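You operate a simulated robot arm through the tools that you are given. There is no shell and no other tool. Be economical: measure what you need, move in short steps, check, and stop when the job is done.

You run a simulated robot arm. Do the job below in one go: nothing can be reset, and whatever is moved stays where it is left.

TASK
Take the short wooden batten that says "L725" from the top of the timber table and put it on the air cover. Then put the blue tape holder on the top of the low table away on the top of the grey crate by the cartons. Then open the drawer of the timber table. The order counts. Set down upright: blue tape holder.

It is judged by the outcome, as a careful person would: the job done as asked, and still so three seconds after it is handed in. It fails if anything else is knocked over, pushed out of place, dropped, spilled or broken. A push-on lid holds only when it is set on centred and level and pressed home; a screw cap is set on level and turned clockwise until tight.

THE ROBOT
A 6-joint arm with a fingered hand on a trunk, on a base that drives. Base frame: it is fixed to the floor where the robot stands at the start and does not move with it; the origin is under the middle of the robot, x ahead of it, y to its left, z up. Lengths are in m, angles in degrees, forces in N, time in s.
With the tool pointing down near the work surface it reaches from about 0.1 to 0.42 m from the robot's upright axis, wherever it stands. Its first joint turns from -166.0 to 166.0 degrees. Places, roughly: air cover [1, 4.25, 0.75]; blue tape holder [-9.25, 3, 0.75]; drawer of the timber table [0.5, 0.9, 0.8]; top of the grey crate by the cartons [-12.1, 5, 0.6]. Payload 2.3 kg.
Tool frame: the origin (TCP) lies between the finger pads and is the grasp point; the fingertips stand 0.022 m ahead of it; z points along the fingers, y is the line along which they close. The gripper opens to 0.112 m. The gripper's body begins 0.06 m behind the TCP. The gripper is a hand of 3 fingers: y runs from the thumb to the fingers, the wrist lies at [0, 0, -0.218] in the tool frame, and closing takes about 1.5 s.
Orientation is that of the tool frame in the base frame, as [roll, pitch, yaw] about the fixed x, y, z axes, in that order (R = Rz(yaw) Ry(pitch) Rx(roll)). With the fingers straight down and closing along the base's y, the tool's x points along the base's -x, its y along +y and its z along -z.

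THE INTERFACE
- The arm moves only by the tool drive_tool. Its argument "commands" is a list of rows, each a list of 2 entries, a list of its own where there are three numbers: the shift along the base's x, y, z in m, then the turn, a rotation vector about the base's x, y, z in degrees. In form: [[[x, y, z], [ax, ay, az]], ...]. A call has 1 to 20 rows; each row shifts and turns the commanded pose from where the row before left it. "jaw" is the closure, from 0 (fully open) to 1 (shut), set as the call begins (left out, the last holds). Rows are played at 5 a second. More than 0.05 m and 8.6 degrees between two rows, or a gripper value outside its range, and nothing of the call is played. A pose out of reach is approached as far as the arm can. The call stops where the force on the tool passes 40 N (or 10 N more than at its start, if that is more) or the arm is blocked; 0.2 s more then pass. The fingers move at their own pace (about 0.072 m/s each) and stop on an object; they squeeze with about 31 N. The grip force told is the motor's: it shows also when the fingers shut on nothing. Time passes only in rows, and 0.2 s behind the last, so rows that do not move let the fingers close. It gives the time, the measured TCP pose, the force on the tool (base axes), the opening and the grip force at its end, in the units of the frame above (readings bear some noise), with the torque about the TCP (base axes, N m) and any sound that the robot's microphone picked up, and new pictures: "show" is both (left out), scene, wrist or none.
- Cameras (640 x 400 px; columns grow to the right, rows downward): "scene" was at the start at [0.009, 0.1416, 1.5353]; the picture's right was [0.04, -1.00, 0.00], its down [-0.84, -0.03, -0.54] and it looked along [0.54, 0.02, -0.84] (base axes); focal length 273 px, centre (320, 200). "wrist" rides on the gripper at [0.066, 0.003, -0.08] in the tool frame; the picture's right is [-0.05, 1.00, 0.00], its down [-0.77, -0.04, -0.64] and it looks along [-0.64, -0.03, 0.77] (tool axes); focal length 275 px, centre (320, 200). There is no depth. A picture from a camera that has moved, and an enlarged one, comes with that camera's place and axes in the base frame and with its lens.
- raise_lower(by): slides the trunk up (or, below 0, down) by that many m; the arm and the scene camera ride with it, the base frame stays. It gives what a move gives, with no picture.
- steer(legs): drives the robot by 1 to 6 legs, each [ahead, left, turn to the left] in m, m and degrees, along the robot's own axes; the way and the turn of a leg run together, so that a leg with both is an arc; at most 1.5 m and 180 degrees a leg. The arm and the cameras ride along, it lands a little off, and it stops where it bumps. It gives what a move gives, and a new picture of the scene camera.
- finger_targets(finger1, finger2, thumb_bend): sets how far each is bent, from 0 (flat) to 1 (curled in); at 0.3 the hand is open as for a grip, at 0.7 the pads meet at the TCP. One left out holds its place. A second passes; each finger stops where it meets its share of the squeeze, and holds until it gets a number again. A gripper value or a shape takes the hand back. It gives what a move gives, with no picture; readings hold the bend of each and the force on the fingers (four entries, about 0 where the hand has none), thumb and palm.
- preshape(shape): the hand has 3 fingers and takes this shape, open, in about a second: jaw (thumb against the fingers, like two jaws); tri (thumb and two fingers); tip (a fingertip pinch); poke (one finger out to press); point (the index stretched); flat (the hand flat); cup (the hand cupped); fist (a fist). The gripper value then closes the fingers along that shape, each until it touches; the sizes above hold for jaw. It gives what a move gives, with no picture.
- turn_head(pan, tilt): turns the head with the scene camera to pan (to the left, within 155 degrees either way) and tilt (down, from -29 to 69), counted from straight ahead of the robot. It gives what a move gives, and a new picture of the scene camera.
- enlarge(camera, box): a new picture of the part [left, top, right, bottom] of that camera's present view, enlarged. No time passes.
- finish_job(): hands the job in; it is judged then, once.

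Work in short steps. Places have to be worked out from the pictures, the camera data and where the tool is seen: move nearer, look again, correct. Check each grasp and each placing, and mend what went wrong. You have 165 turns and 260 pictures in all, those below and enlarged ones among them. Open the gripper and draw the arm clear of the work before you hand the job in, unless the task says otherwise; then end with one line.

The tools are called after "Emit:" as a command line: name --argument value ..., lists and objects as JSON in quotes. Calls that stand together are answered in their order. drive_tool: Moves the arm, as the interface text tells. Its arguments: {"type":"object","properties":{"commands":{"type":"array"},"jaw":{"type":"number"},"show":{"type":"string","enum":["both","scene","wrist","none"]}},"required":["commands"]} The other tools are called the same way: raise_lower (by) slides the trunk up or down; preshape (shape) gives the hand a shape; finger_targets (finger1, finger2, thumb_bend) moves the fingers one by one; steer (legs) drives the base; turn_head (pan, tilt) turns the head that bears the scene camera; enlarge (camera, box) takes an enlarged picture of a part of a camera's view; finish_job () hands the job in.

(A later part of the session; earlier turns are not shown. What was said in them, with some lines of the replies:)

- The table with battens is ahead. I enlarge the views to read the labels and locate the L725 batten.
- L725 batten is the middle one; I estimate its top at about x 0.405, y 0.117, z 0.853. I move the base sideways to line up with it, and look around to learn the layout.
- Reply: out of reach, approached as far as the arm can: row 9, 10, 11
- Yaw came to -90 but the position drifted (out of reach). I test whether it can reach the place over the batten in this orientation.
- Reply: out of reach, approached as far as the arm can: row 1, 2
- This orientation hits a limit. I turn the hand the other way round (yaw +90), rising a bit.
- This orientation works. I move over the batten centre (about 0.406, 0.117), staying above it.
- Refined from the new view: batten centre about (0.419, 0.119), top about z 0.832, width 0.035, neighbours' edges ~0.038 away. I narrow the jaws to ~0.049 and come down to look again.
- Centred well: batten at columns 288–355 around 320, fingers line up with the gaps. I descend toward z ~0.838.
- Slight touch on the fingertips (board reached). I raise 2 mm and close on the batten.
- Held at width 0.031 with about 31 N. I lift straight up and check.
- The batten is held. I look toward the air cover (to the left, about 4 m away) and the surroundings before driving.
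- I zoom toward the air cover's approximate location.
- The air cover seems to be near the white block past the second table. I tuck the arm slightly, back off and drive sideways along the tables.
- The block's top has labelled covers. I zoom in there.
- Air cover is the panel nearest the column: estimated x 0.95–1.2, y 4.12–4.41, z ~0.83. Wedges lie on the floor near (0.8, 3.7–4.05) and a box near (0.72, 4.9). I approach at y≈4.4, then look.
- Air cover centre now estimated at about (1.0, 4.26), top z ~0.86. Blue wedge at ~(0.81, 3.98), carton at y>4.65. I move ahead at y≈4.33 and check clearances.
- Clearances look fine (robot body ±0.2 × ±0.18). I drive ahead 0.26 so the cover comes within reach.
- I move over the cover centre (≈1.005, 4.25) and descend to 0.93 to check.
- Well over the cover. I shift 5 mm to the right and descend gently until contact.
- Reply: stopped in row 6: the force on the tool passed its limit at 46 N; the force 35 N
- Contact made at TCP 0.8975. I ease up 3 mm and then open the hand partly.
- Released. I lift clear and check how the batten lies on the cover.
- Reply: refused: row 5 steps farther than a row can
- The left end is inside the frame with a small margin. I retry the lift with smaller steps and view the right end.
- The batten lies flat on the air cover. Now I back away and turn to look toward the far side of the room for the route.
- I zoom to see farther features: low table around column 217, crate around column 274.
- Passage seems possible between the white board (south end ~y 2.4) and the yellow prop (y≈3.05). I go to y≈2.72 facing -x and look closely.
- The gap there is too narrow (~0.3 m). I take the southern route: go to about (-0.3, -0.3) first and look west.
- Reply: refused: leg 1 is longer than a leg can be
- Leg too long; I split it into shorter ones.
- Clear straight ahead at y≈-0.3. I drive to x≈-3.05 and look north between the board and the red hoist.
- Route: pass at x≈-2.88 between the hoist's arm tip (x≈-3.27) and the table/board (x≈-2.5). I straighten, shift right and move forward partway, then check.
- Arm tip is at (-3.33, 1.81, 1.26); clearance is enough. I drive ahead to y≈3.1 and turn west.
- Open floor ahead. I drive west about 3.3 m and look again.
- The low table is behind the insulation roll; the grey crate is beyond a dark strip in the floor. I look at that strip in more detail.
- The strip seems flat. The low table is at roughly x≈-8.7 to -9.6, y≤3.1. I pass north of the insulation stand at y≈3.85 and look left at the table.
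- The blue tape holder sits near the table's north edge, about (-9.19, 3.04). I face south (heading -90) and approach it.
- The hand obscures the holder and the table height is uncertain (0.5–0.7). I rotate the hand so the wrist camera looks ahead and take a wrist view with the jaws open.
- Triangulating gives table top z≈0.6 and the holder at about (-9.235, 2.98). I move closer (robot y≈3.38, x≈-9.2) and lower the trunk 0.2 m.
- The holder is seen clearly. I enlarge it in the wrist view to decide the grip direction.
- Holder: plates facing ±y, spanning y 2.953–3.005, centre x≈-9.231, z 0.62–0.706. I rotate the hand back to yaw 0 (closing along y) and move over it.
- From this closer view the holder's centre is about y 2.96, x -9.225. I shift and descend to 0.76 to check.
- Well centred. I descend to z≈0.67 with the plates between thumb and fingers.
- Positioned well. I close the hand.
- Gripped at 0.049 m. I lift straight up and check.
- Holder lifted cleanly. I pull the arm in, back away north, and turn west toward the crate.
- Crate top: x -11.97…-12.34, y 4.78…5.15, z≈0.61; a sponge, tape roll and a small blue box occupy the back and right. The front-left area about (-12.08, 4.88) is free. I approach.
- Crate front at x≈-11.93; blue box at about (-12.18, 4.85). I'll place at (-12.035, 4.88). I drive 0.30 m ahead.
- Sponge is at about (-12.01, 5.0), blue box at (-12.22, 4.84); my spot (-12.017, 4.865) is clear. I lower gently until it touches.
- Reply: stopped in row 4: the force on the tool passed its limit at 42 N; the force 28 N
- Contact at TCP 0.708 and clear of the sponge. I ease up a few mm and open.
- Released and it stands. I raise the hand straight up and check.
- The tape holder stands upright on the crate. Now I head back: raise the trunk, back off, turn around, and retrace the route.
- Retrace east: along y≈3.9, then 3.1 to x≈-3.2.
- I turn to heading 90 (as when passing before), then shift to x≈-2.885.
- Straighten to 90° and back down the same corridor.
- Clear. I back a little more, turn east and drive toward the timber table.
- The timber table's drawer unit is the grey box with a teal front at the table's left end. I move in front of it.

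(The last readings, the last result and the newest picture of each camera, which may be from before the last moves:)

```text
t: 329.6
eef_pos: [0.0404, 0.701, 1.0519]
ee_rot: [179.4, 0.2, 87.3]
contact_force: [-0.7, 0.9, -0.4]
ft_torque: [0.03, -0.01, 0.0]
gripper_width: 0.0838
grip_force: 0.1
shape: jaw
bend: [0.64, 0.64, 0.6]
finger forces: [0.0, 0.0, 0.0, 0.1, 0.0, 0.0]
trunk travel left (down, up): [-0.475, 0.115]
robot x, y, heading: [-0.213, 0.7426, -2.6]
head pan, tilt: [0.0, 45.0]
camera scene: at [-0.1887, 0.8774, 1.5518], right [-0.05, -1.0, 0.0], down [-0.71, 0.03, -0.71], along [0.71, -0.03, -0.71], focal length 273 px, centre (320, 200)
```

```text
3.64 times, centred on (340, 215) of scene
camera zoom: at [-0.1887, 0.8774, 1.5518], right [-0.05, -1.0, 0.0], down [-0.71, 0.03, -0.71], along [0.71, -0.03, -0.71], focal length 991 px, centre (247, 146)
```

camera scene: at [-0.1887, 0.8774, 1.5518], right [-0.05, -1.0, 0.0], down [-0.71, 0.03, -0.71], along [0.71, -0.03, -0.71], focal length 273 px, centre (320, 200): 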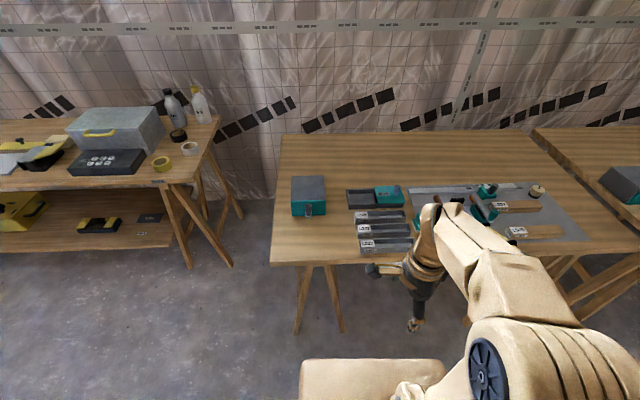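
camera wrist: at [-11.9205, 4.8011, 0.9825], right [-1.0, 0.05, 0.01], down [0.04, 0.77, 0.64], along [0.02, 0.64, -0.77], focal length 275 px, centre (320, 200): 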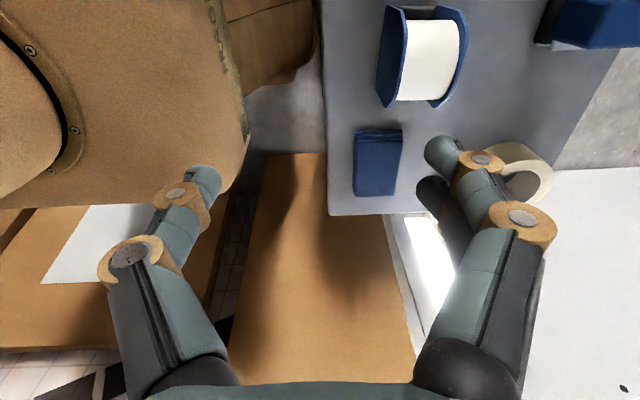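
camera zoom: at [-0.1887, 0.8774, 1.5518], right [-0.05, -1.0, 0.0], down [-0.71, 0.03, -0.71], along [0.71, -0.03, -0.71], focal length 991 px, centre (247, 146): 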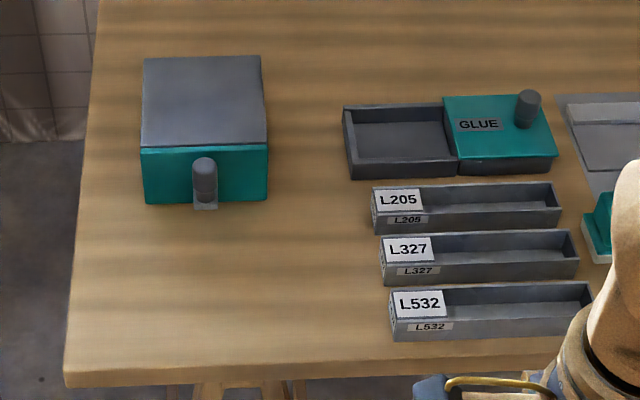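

Drawer unit: front face at x≈0.47, with a post-like handle at about (0.45, 0.89, 0.86). I drive nearer, aligned with y≈0.89.

Emit:
steer --legs '[[0, 0, 2.6], [0.22, 0.14, 0]]'

Emit:
drive_tool --commands '[[[0, 0, 0], [0, 0, 8.5]], [[0, 0, 0.0], [0, 0, 8.5]], [[0, 0, 0], [0, 0, 8.5]], [[0, 0, 0], [0, 0, 8.5]], [[0, 0, 0], [0, 0, 8.5]], [[0, 0, 0], [0, 0, 8.5]], [[0, 0, 0], [0, 0, 8.5]], [[0, 0, 0], [0, 0, 8.5]], [[0, 0, 0], [0, 0, 8.5]], [[0, 0, 0], [0, 0, 8.5]], [[0, 0, 0], [0, 0, 5]], [[0, 0, 0], [0, 0, 0]]]' --jaw 0.3

```text
t: 331.9
eef_pos: [0.26, 0.8554, 1.0523]
ee_rot: [179.2, 0.2, 90.3]
contact_force: [-0.2, 0.9, 0.7]
ft_torque: [-0.01, 0.03, 0.02]
gripper_width: 0.0837
grip_force: 0.2
shape: jaw
bend: [0.64, 0.64, 0.6]
finger forces: [0.0, 0.0, 0.1, 0.1, 0.0, 0.0]
trunk travel left (down, up): [-0.475, 0.115]
robot x, y, heading: [-0.0005, 0.8798, 0.3]
head pan, tilt: [0.0, 45.0]
camera scene: at [0.0214, 1.0196, 1.5517], right [0.0, -1.0, 0.0], down [-0.71, 0.0, -0.71], along [0.71, 0.0, -0.71], focal length 273 px, centre (320, 200)
```

scene: 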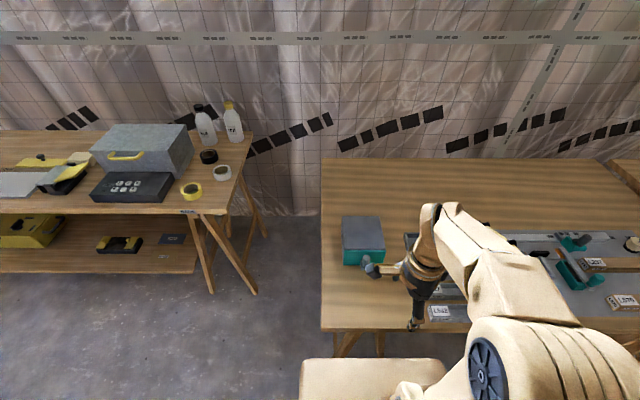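

```text
t: 334.5
eef_pos: [0.2593, 0.8571, 1.0521]
ee_rot: [179.3, 0.1, -179.6]
contact_force: [-0.5, -0.4, -0.5]
ft_torque: [-0.01, -0.03, 0.02]
gripper_width: 0.0787
grip_force: 0.2
shape: jaw
bend: [0.67, 0.67, 0.64]
finger forces: [0.0, 0.0, 0.0, 0.0, 0.0, 0.0]
trunk travel left (down, up): [-0.475, 0.115]
robot x, y, heading: [-0.0032, 0.8794, 0.4]
head pan, tilt: [0.0, 45.0]
camera scene: at [0.0207, 1.0191, 1.5517], right [0.0, -1.0, 0.0], down [-0.71, 0.0, -0.71], along [0.71, 0.0, -0.71], focal length 273 px, centre (320, 200)
camera wrist: at [0.1928, 0.8585, 1.1328], right [0.04, 1.0, 0.01], down [0.77, -0.04, 0.64], along [0.64, -0.02, -0.77], focal length 275 px, centre (320, 200)
```

scene: 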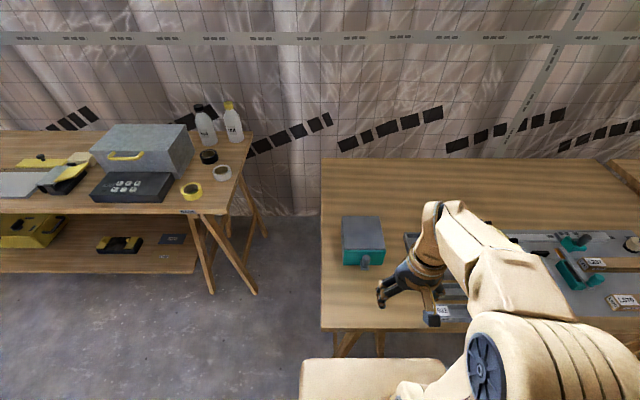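
wrist: 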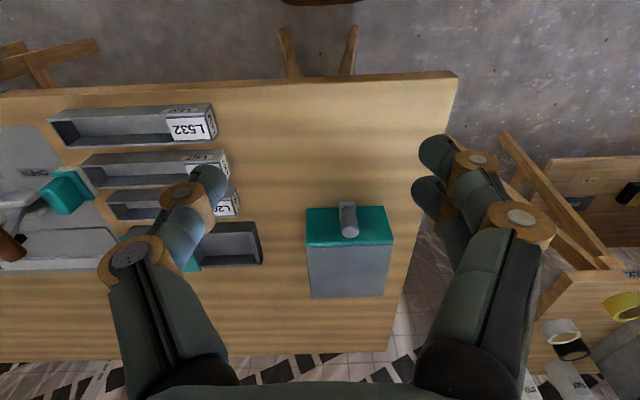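

Emit:
enlarge --camera "wrist" --box '[290, 185, 410, 305]'

Emit:
enlarge --camera "scene" --box '[320, 205, 400, 285]'

```text
3.33 times, centred on (350, 245) of wrist
camera zoom: at [0.1928, 0.8585, 1.1328], right [0.04, 1.0, 0.01], down [0.77, -0.04, 0.64], along [0.64, -0.02, -0.77], focal length 918 px, centre (220, 50)
```

zoom: 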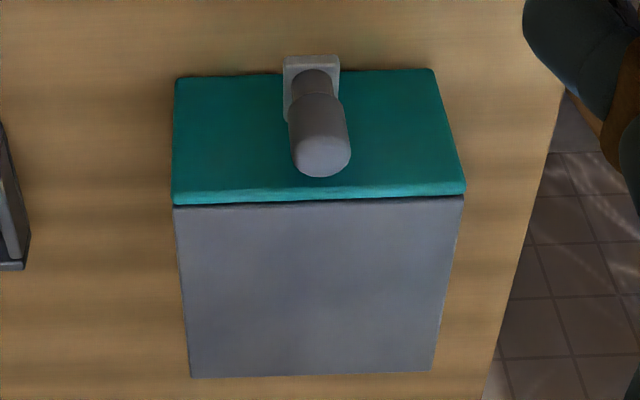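

```text
5.00 times, centred on (360, 245) of scene
camera zoom: at [0.0207, 1.0191, 1.5517], right [0.0, -1.0, 0.0], down [-0.71, 0.0, -0.71], along [0.71, 0.0, -0.71], focal length 1363 px, centre (120, -25)
```

zoom: 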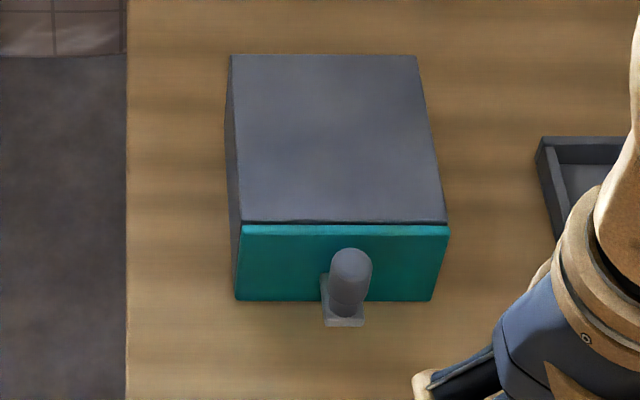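

The post handle is vertical: centre about (0.451, 0.888), z 0.84–0.892. I move the base ahead 0.045 and bring the hand above it.

Emit:
steer --legs '[[0.045, 0, -0.3]]'

Emit:
drive_tool --commands '[[[0.035, 0.01, -0.03], [0, 0, 0]], [[0.035, 0.01, -0.03], [0, 0, 0]], [[0.035, 0.01, 0], [0, 0, 0]], [[0.03, 0, 0], [0, 0, 0]], [[0, 0, -0.02], [0, 0, 0]], [[0, 0, 0], [0, 0, 0]]]' --jaw 0.4

```text
t: 335.4
eef_pos: [0.3072, 0.8544, 1.0515]
ee_rot: [179.3, 0.0, 180.0]
contact_force: [0.6, -0.5, -0.4]
ft_torque: [0.04, 0.01, -0.01]
gripper_width: 0.0789
grip_force: 0.1
shape: jaw
bend: [0.67, 0.67, 0.64]
finger forces: [0.0, 0.0, 0.0, 0.0, 0.0, 0.0]
trunk travel left (down, up): [-0.475, 0.115]
robot x, y, heading: [0.0465, 0.8821, -0.2]
head pan, tilt: [0.0, 45.0]
camera scene: at [0.0688, 1.0191, 1.5517], right [0.0, -1.0, 0.0], down [-0.71, 0.0, -0.71], along [0.71, 0.0, -0.71], focal length 273 px, centre (320, 200)
```

scene: 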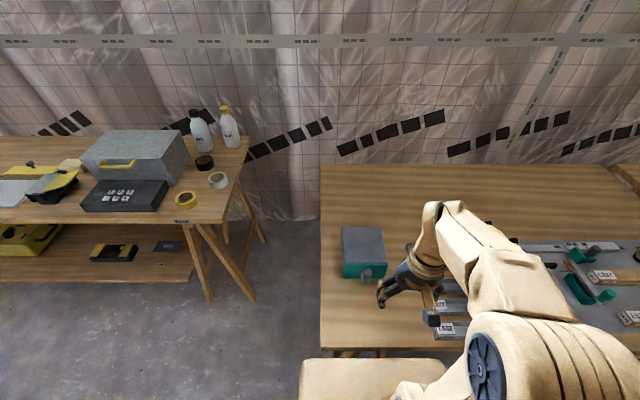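

```text
t: 336.8
eef_pos: [0.4379, 0.8876, 0.9729]
ee_rot: [179.4, 0.2, -180.0]
contact_force: [0.8, 0.2, 0.0]
ft_torque: [-0.01, 0.01, 0.05]
gripper_width: 0.0677
grip_force: 0.0
shape: jaw
bend: [0.71, 0.71, 0.71]
finger forces: [0.1, 0.0, 0.0, 0.1, 0.1, 0.1]
trunk travel left (down, up): [-0.475, 0.115]
robot x, y, heading: [0.0499, 0.8791, 0.2]
head pan, tilt: [0.0, 45.0]
camera scene: at [0.067, 1.0191, 1.5517], right [0.0, -1.0, 0.0], down [-0.71, 0.0, -0.71], along [0.71, 0.0, -0.71], focal length 273 px, centre (320, 200)
camera wrist: at [0.3725, 0.8896, 1.0529], right [0.05, 1.0, 0.01], down [0.77, -0.04, 0.64], along [0.64, -0.02, -0.77], focal length 275 px, centre (320, 200)
```

scene: 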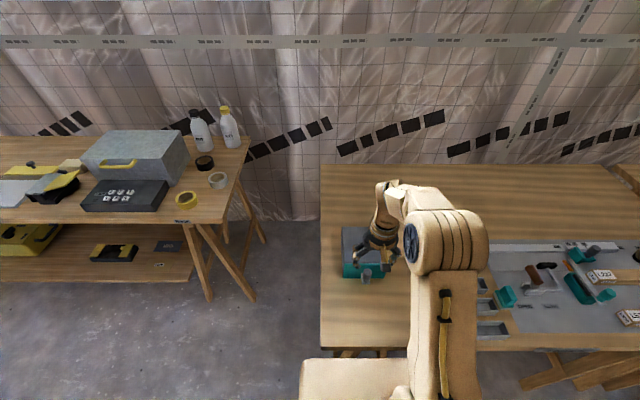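
wrist: 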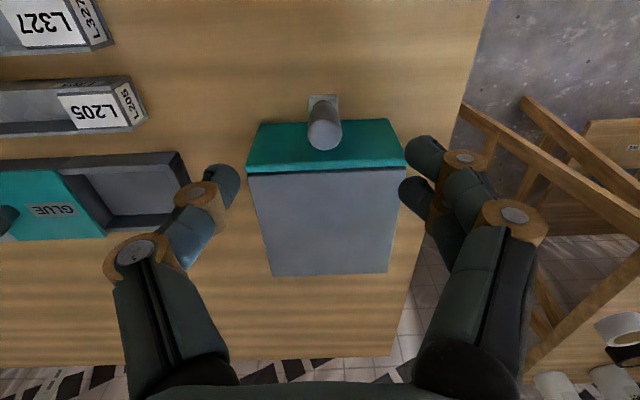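

Post seen at about (0.455, 0.890). I set x to 0.446 to keep the fingers off the drawer face and descend around the post.

Emit:
drive_tool --commands '[[[0.008, 0.002, -0.03], [0, 0, 0]], [[0, 0, -0.03], [0, 0, 0]], [[0, 0, -0.02], [0, 0, 0]], [[0, 0, -0.015], [0, 0, 0]], [[0, 0, 0], [0, 0, 0]]]'

Emit:
enlarge --camera "scene" --box '[320, 205, 420, 295]'

```text
t: 338.0
eef_pos: [0.4472, 0.8874, 0.8751]
ee_rot: [179.3, 0.2, 180.0]
contact_force: [0.9, 0.8, -0.2]
ft_torque: [-0.02, -0.02, 0.03]
gripper_width: 0.0677
grip_force: 0.1
shape: jaw
bend: [0.71, 0.71, 0.71]
finger forces: [0.0, 0.1, 0.0, 0.0, 0.0, 0.1]
trunk travel left (down, up): [-0.475, 0.115]
robot x, y, heading: [0.049, 0.8796, 0.3]
head pan, tilt: [0.0, 45.0]
camera scene: at [0.0669, 1.0191, 1.5517], right [0.0, -1.0, 0.0], down [-0.71, 0.0, -0.71], along [0.71, 0.0, -0.71], focal length 273 px, centre (320, 200)
camera wrist: at [0.3811, 0.891, 0.9568], right [0.05, 1.0, 0.01], down [0.77, -0.04, 0.64], along [0.64, -0.02, -0.77], focal length 275 px, centre (320, 200)
```

scene: 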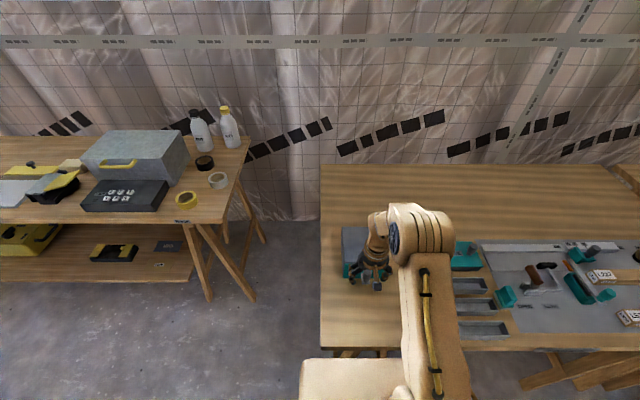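
wrist: 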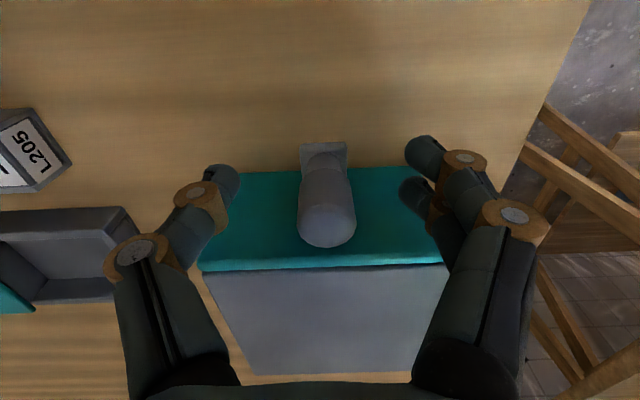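

```text
4.44 times, centred on (370, 250) of scene
camera zoom: at [0.0669, 1.0191, 1.5517], right [0.0, -1.0, 0.0], down [-0.71, 0.0, -0.71], along [0.71, 0.0, -0.71], focal length 1212 px, centre (98, -22)
```

zoom: 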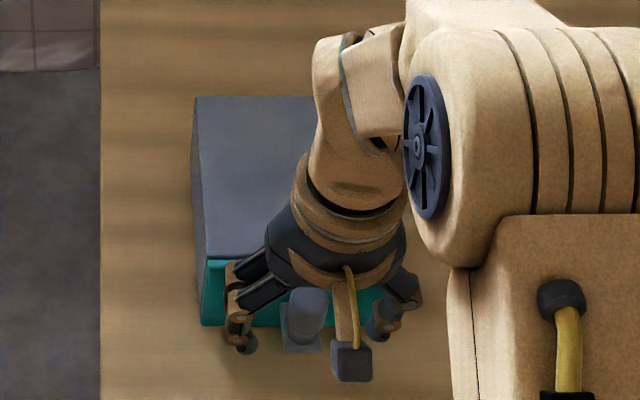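

The post is between thumb and fingers. I close.

Emit:
drive_tool --commands '[[[0.002, 0, -0.003], [0, 0, 0]], [[0, 0, 0], [0, 0, 0]], [[0, 0, 0], [0, 0, 0]], [[0, 0, 0], [0, 0, 0]], [[0, 0, 0], [0, 0, 0]], [[0, 0, 0], [0, 0, 0]], [[0, 0, 0], [0, 0, 0]]]' --jaw 1 --show "wrist"

```text
t: 339.6
eef_pos: [0.4487, 0.8869, 0.8739]
ee_rot: [179.2, 0.1, 180.0]
contact_force: [-4.3, -5.7, -4.5]
ft_torque: [-0.07, 0.07, 0.05]
gripper_width: 0.0063
grip_force: 31.1
shape: jaw
bend: [0.64, 0.73, 0.7]
finger forces: [0.5, 14.7, 0.0, 0.1, 27.5, 0.0]
trunk travel left (down, up): [-0.475, 0.115]
robot x, y, heading: [0.0459, 0.8797, -0.1]
head pan, tilt: [0.0, 45.0]
camera wrist: at [0.3828, 0.8895, 0.9543], right [0.05, 1.0, 0.01], down [0.77, -0.04, 0.64], along [0.64, -0.02, -0.77], focal length 275 px, centre (320, 200)
```

wrist: 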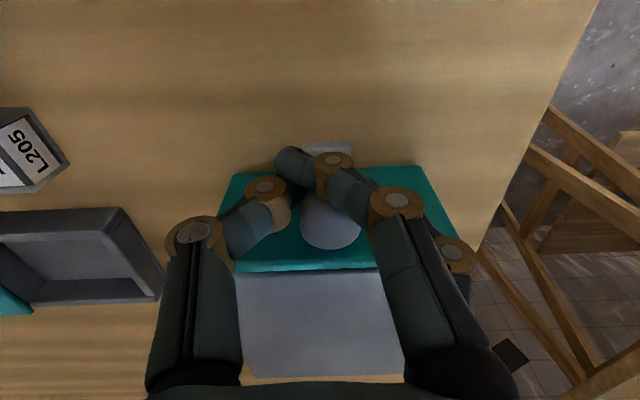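

The fingers closed in front of the post — it lies further in +x than I assumed. I reopen and re-measure.

Emit:
drive_tool --commands '[[[0, 0, 0], [0, 0, 0]], [[0, 0, 0], [0, 0, 0]], [[0, 0, 0], [0, 0, 0]], [[0, 0, 0.02], [0, 0, 0]], [[0, 0, 0.03], [0, 0, 0]], [[0, 0, 0], [0, 0, 0]]]' --jaw 0.4

Emit:
enlarge --camera "wrist" --box '[220, 80, 430, 280]'

Emit:
enlarge --camera "scene" --box '[320, 205, 420, 295]'

```text
t: 341.0
eef_pos: [0.4514, 0.8872, 0.9234]
ee_rot: [179.3, 0.2, 179.9]
contact_force: [-0.2, 0.4, -0.3]
ft_torque: [0.0, -0.04, 0.02]
gripper_width: 0.067
grip_force: 0.1
shape: jaw
bend: [0.71, 0.71, 0.71]
finger forces: [0.0, 0.1, 0.0, 0.0, 0.1, 0.1]
trunk travel left (down, up): [-0.475, 0.115]
robot x, y, heading: [0.0455, 0.882, -0.1]
head pan, tilt: [0.0, 45.0]
camera scene: at [0.0672, 1.0192, 1.5517], right [0.0, -1.0, 0.0], down [-0.71, 0.0, -0.71], along [0.71, 0.0, -0.71], focal length 273 px, centre (320, 200)
camera wrist: at [0.3849, 0.8899, 1.0039], right [0.05, 1.0, 0.01], down [0.77, -0.04, 0.64], along [0.64, -0.02, -0.77], focal length 275 px, centre (320, 200)
```

scene: 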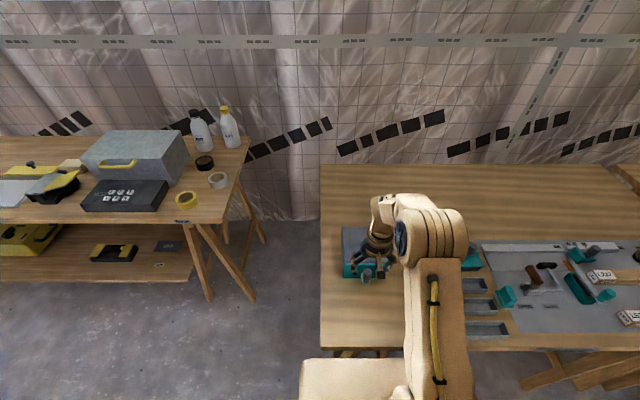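
wrist: 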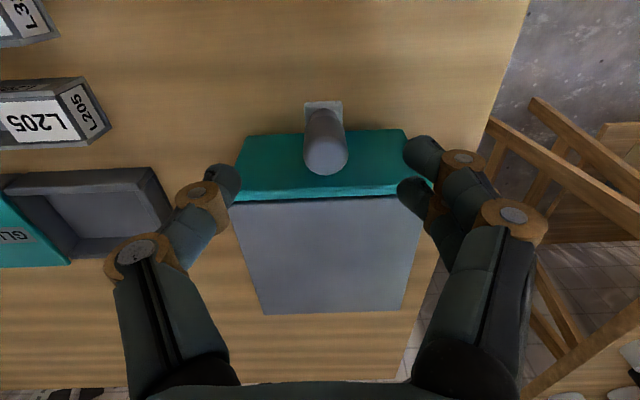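

```text
2.00 times, centred on (325, 180) of wrist
camera zoom: at [0.3849, 0.8899, 1.0039], right [0.05, 1.0, 0.01], down [0.77, -0.04, 0.64], along [0.64, -0.02, -0.77], focal length 551 px, centre (310, 240)
```

zoom: 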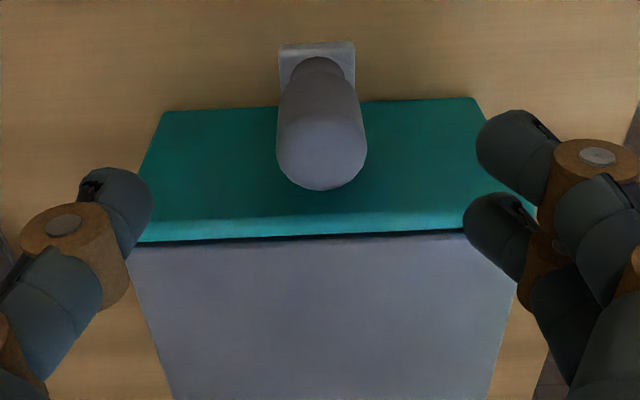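

```text
4.44 times, centred on (370, 250) of scene
camera zoom: at [0.0672, 1.0192, 1.5517], right [0.0, -1.0, 0.0], down [-0.71, 0.0, -0.71], along [0.71, 0.0, -0.71], focal length 1212 px, centre (98, -22)
```

zoom: 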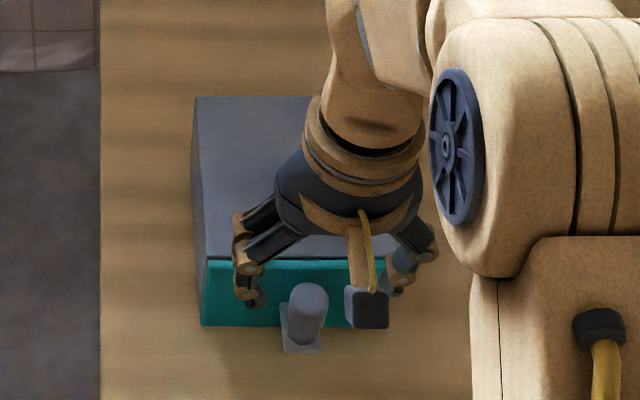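

Re-measured using three heights: post centre x≈0.458, top z≈0.88, drawer face x≈0.478. I set x to 0.4545 and descend again, opening narrower to reduce sideways sweep.

Emit:
drive_tool --commands '[[[0.003, 0.002, -0.02], [0, 0, 0]], [[0, 0, -0.02], [0, 0, 0]], [[0, 0, -0.014], [0, 0, 0]], [[0, 0, 0], [0, 0, 0]]]' --jaw 0.5 --show "wrist"

```text
t: 342.0
eef_pos: [0.4545, 0.8869, 0.8693]
ee_rot: [179.4, 0.3, -179.9]
contact_force: [0.6, 0.8, 0.0]
ft_torque: [0.02, 0.02, -0.02]
gripper_width: 0.0565
grip_force: 0.0
shape: jaw
bend: [0.72, 0.72, 0.7]
finger forces: [0.1, 0.0, 0.0, 0.1, 0.0, 0.0]
trunk travel left (down, up): [-0.475, 0.115]
robot x, y, heading: [0.0505, 0.8811, -0.0]
head pan, tilt: [0.0, 45.0]
camera wrist: at [0.3884, 0.892, 0.9498], right [0.05, 1.0, 0.01], down [0.77, -0.04, 0.64], along [0.64, -0.02, -0.77], focal length 275 px, centre (320, 200)
```

wrist: 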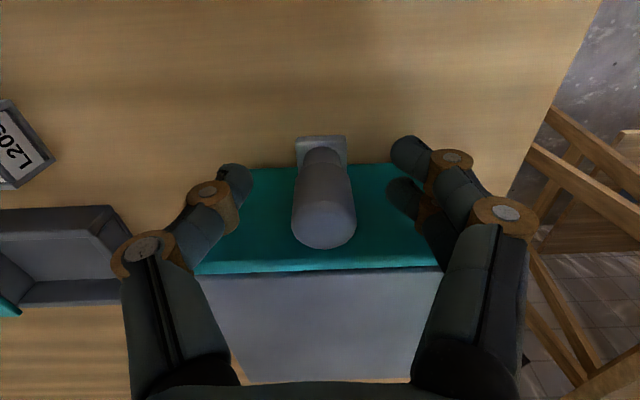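

The post at tip level is aligned with the thumb and between the two fingers. I close.

Emit:
drive_tool --commands '[[[0, 0, 0], [0, 0, 0]], [[0, 0, 0], [0, 0, 0]], [[0, 0, 0], [0, 0, 0]], [[0, 0, 0], [0, 0, 0]], [[0, 0, 0], [0, 0, 0]], [[0, 0, 0], [0, 0, 0]]]' --jaw 1 --show "wrist"

```text
t: 343.4
eef_pos: [0.4547, 0.889, 0.8705]
ee_rot: [179.3, 0.0, 180.0]
contact_force: [-4.5, -0.2, -5.9]
ft_torque: [-0.04, 0.06, -0.03]
gripper_width: 0.014
grip_force: 31.3
shape: jaw
bend: [0.72, 0.73, 0.7]
finger forces: [13.2, 15.0, 0.0, 0.0, 27.5, 0.1]
trunk travel left (down, up): [-0.475, 0.115]
robot x, y, heading: [0.0452, 0.8767, 0.3]
head pan, tilt: [0.0, 45.0]
camera wrist: at [0.3881, 0.8919, 0.9499], right [0.05, 1.0, 0.01], down [0.77, -0.04, 0.64], along [0.64, -0.02, -0.77], focal length 275 px, centre (320, 200)
```

wrist: 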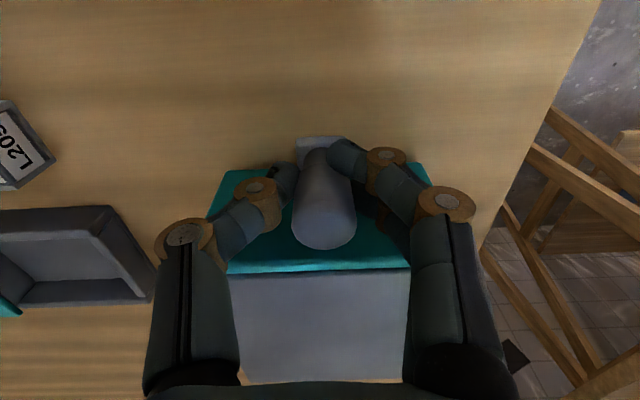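

Gripped with both fingers and thumb. I pull in -x by small steps.

Emit:
drive_tool --commands '[[[-0.008, 0, 0], [0, 0, 0]], [[-0.01, 0, 0], [0, 0, 0]], [[-0.01, 0, 0], [0, 0, 0]], [[-0.01, 0, 0], [0, 0, 0]], [[0, 0, 0], [0, 0, 0]]]'

```text
t: 344.6
eef_pos: [0.4154, 0.8876, 0.8692]
ee_rot: [179.2, 0.1, 179.9]
contact_force: [0.0, 0.5, -4.8]
ft_torque: [0.03, -0.03, -0.02]
gripper_width: 0.0136
grip_force: 30.7
shape: jaw
bend: [0.72, 0.73, 0.7]
finger forces: [12.5, 16.8, 0.0, 0.1, 27.1, 0.1]
trunk travel left (down, up): [-0.475, 0.115]
robot x, y, heading: [0.0482, 0.879, 0.2]
head pan, tilt: [0.0, 45.0]
camera scene: at [0.0676, 1.0191, 1.5517], right [0.0, -1.0, 0.0], down [-0.71, 0.0, -0.71], along [0.71, 0.0, -0.71], focal length 273 px, centre (320, 200)
camera wrist: at [0.3492, 0.8918, 0.9499], right [0.05, 1.0, 0.01], down [0.77, -0.04, 0.64], along [0.64, -0.02, -0.77], focal length 275 px, centre (320, 200)
```

scene: 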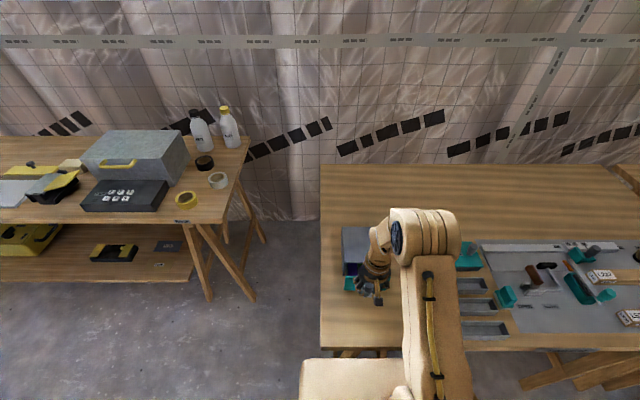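
wrist: 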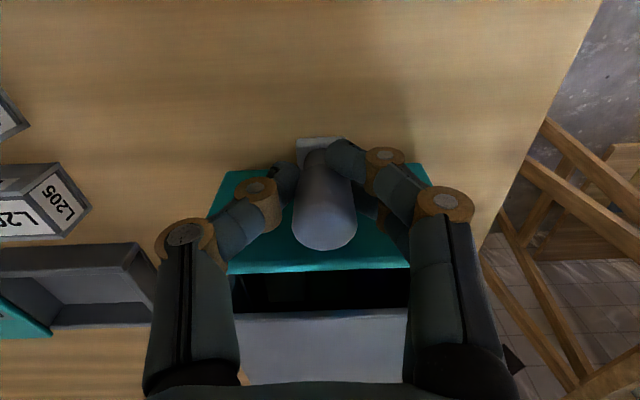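

The drawer moves smoothly (0.04 m open). I pull further about 0.045, watching the force.

Emit:
drive_tool --commands '[[[-0.01, 0, 0], [0, 0, 0]], [[-0.01, 0, 0], [0, 0, 0]], [[-0.01, 0, 0], [0, 0, 0]], [[-0.01, 0, 0], [0, 0, 0]], [[-0.005, 0, 0], [0, 0, 0]], [[0, 0, 0], [0, 0, 0]]]'

```text
t: 346.0
eef_pos: [0.3709, 0.8874, 0.8705]
ee_rot: [179.3, 0.1, 180.0]
contact_force: [0.1, -1.4, -11.1]
ft_torque: [0.0, 0.0, -0.03]
gripper_width: 0.0138
grip_force: 31.4
shape: jaw
bend: [0.72, 0.73, 0.7]
finger forces: [12.4, 16.2, 0.0, 0.0, 26.3, 0.0]
trunk travel left (down, up): [-0.475, 0.115]
robot x, y, heading: [0.0478, 0.8785, -0.1]
head pan, tilt: [0.0, 45.0]
camera scene: at [0.0683, 1.019, 1.5517], right [0.0, -1.0, 0.0], down [-0.71, 0.0, -0.71], along [0.71, 0.0, -0.71], focal length 273 px, centre (320, 200)
camera wrist: at [0.3043, 0.8919, 0.9504], right [0.05, 1.0, 0.01], down [0.77, -0.04, 0.64], along [0.64, -0.02, -0.77], focal length 275 px, centre (320, 200)
```

scene: 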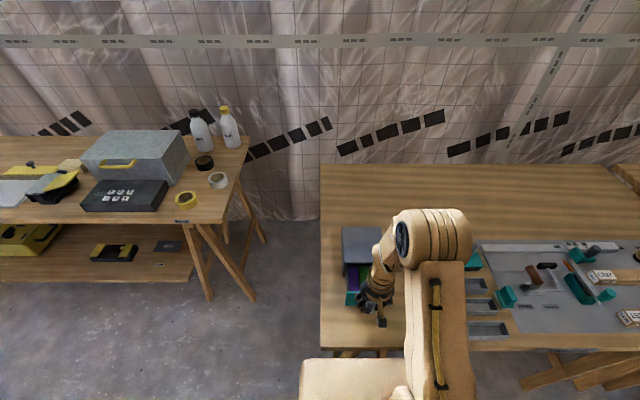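
wrist: 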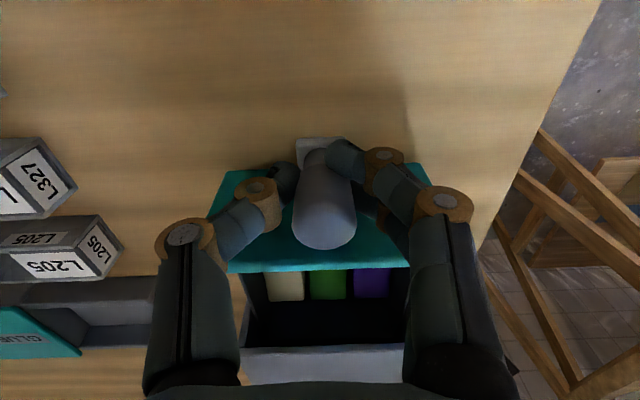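

Open about 0.085 m. I pull a little more in fine steps to find the end stop.

Emit:
drive_tool --commands '[[[-0.006, 0, 0], [0, 0, 0]], [[-0.006, 0, 0], [0, 0, 0]], [[-0.004, 0, 0], [0, 0, 0]], [[0, 0, 0], [0, 0, 0]]]' --show "wrist"

```text
t: 347.0
eef_pos: [0.3547, 0.8872, 0.87]
ee_rot: [179.3, 0.0, -179.9]
contact_force: [0.4, 2.3, -12.3]
ft_torque: [0.09, -0.01, 0.01]
gripper_width: 0.0137
grip_force: 31.1
shape: jaw
bend: [0.72, 0.72, 0.7]
finger forces: [13.2, 17.3, 0.0, 0.0, 25.0, 0.0]
trunk travel left (down, up): [-0.475, 0.115]
robot x, y, heading: [0.0441, 0.8793, 0.1]
head pan, tilt: [0.0, 45.0]
camera wrist: at [0.2881, 0.8916, 0.9504], right [0.05, 1.0, 0.01], down [0.77, -0.04, 0.64], along [0.64, -0.02, -0.77], focal length 275 px, centre (320, 200)
```

wrist: 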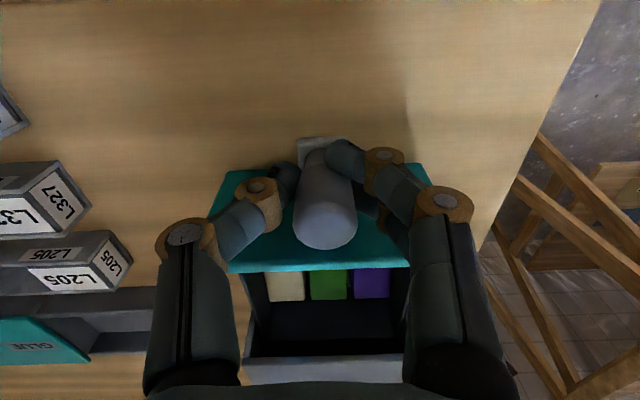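

About 0.10 m open of ~0.13 depth — enough. I release the handle and raise the hand.

Emit:
drive_tool --commands '[[[0, 0, 0], [0, 0, 0]], [[0, 0, 0], [0, 0, 0]], [[0, 0, 0], [0, 0, 0]], [[0, 0, 0], [0, 0, 0]]]' --jaw 0.4 --show "wrist"

Emit:
drive_tool --commands '[[[0, 0, 0.02], [0, 0, 0]], [[0, 0, 0.03], [0, 0, 0]], [[0, 0, 0.04], [0, 0, 0]], [[-0.01, -0.02, 0.04], [0, 0, 0]], [[-0.02, -0.04, 0.02], [0, 0, 0]], [[-0.02, -0.04, 0], [0, 0, 0]], [[0, -0.04, 0], [0, 0, 0]], [[0, -0.04, 0], [0, 0, 0]]]'

Emit:
enlarge --camera "scene" --box '[310, 200, 450, 340]'

```text
t: 348.0
eef_pos: [0.3531, 0.887, 0.8703]
ee_rot: [179.2, 0.3, -180.0]
contact_force: [-0.4, 0.4, 0.4]
ft_torque: [0.01, -0.02, -0.03]
gripper_width: 0.0668
grip_force: 0.1
shape: jaw
bend: [0.71, 0.71, 0.71]
finger forces: [0.0, 0.0, 0.1, 0.0, 0.0, 0.0]
trunk travel left (down, up): [-0.475, 0.115]
robot x, y, heading: [0.0414, 0.8805, 0.5]
head pan, tilt: [0.0, 45.0]
camera wrist: at [0.2875, 0.8912, 0.9507], right [0.05, 1.0, 0.01], down [0.77, -0.04, 0.64], along [0.64, -0.02, -0.77], focal length 275 px, centre (320, 200)
```

wrist: 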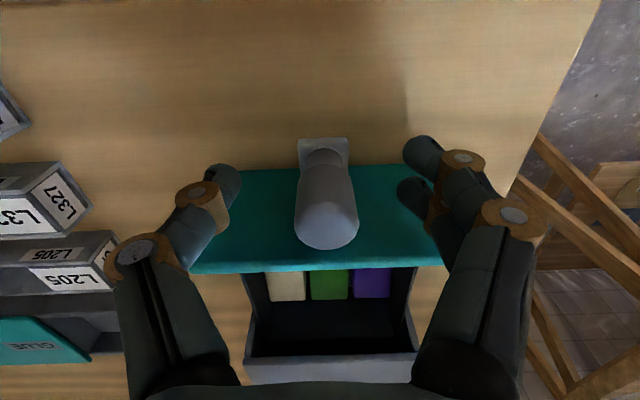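

```text
t: 349.8
eef_pos: [0.3016, 0.7089, 1.02]
ee_rot: [179.3, 0.1, 179.9]
contact_force: [0.3, 0.9, 0.2]
ft_torque: [0.03, 0.02, -0.03]
gripper_width: 0.0671
grip_force: 0.1
shape: jaw
bend: [0.71, 0.71, 0.71]
finger forces: [0.0, 0.1, 0.1, 0.0, 0.1, 0.0]
trunk travel left (down, up): [-0.475, 0.115]
robot x, y, heading: [0.0442, 0.8769, 0.2]
head pan, tilt: [0.0, 45.0]
camera scene: at [0.0669, 1.0181, 1.5518], right [0.0, -1.0, 0.0], down [-0.71, 0.0, -0.71], along [0.71, 0.0, -0.71], focal length 273 px, centre (320, 200)
camera wrist: at [0.235, 0.7118, 1.0997], right [0.05, 1.0, 0.01], down [0.77, -0.04, 0.64], along [0.64, -0.02, -0.77], focal length 275 px, centre (320, 200)
```

scene: 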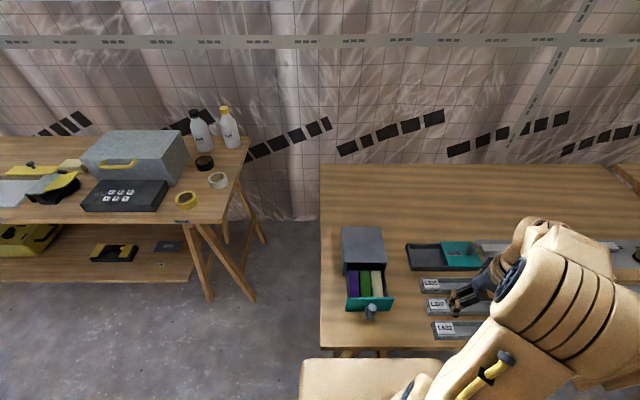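
wrist: 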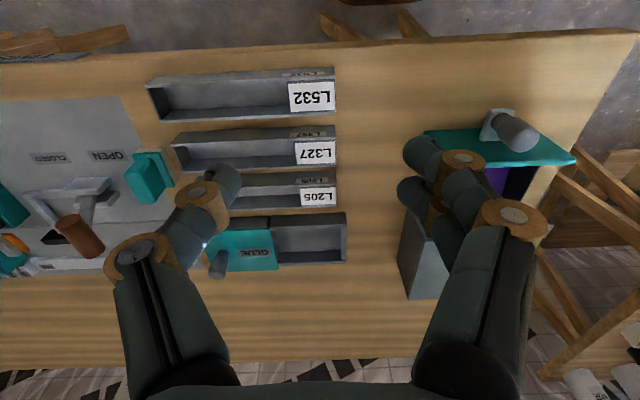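

```text
2.86 times, centred on (380, 270) of scene
camera zoom: at [0.0669, 1.0181, 1.5518], right [0.0, -1.0, 0.0], down [-0.71, 0.0, -0.71], along [0.71, 0.0, -0.71], focal length 779 px, centre (149, 0)
```

zoom: 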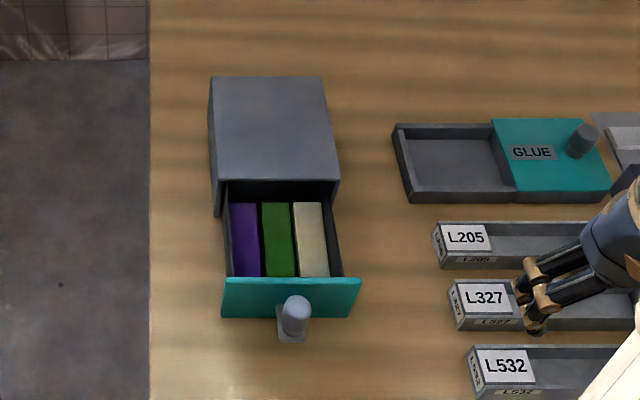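

The drawer is open and everything else is undisturbed. I back the robot off slightly, then hand in.

Emit:
steer --legs '[[-0.3, 0, 0]]'

```text
t: 351.9
eef_pos: [-0.0016, 0.7089, 1.0192]
ee_rot: [179.3, 0.2, 179.6]
contact_force: [0.7, 0.3, 0.4]
ft_torque: [-0.02, -0.01, -0.02]
gripper_width: 0.0668
grip_force: 0.2
shape: jaw
bend: [0.71, 0.71, 0.71]
finger forces: [0.0, 0.0, 0.0, 0.0, 0.0, 0.1]
trunk travel left (down, up): [-0.475, 0.115]
robot x, y, heading: [-0.2553, 0.8801, -0.5]
head pan, tilt: [0.0, 45.0]
camera scene: at [-0.2341, 1.02, 1.5517], right [-0.01, -1.0, 0.0], down [-0.71, 0.01, -0.71], along [0.71, -0.01, -0.71], focal length 273 px, centre (320, 200)
```

scene: 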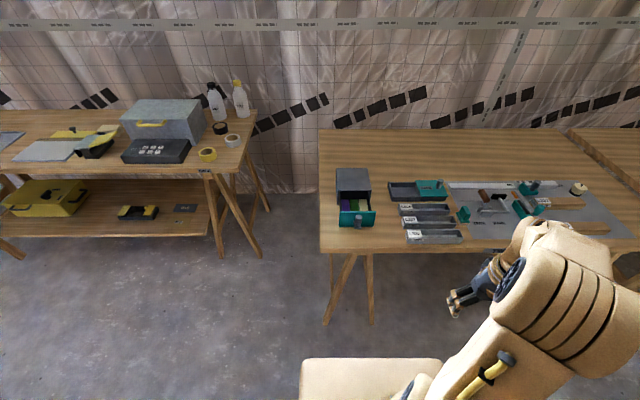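

All three parts are done and the arm is clear; I hand the job in.

Emit:
finish_job

```text
The job is handed in.
```

The L725 batten is lying flat on the air cover, with its right end about level with the cover's edge. The blue tape holder stands upright on the grey crate, and the timber table's drawer is open about 0.10 m. I did them in that order and saw nothing else disturbed.
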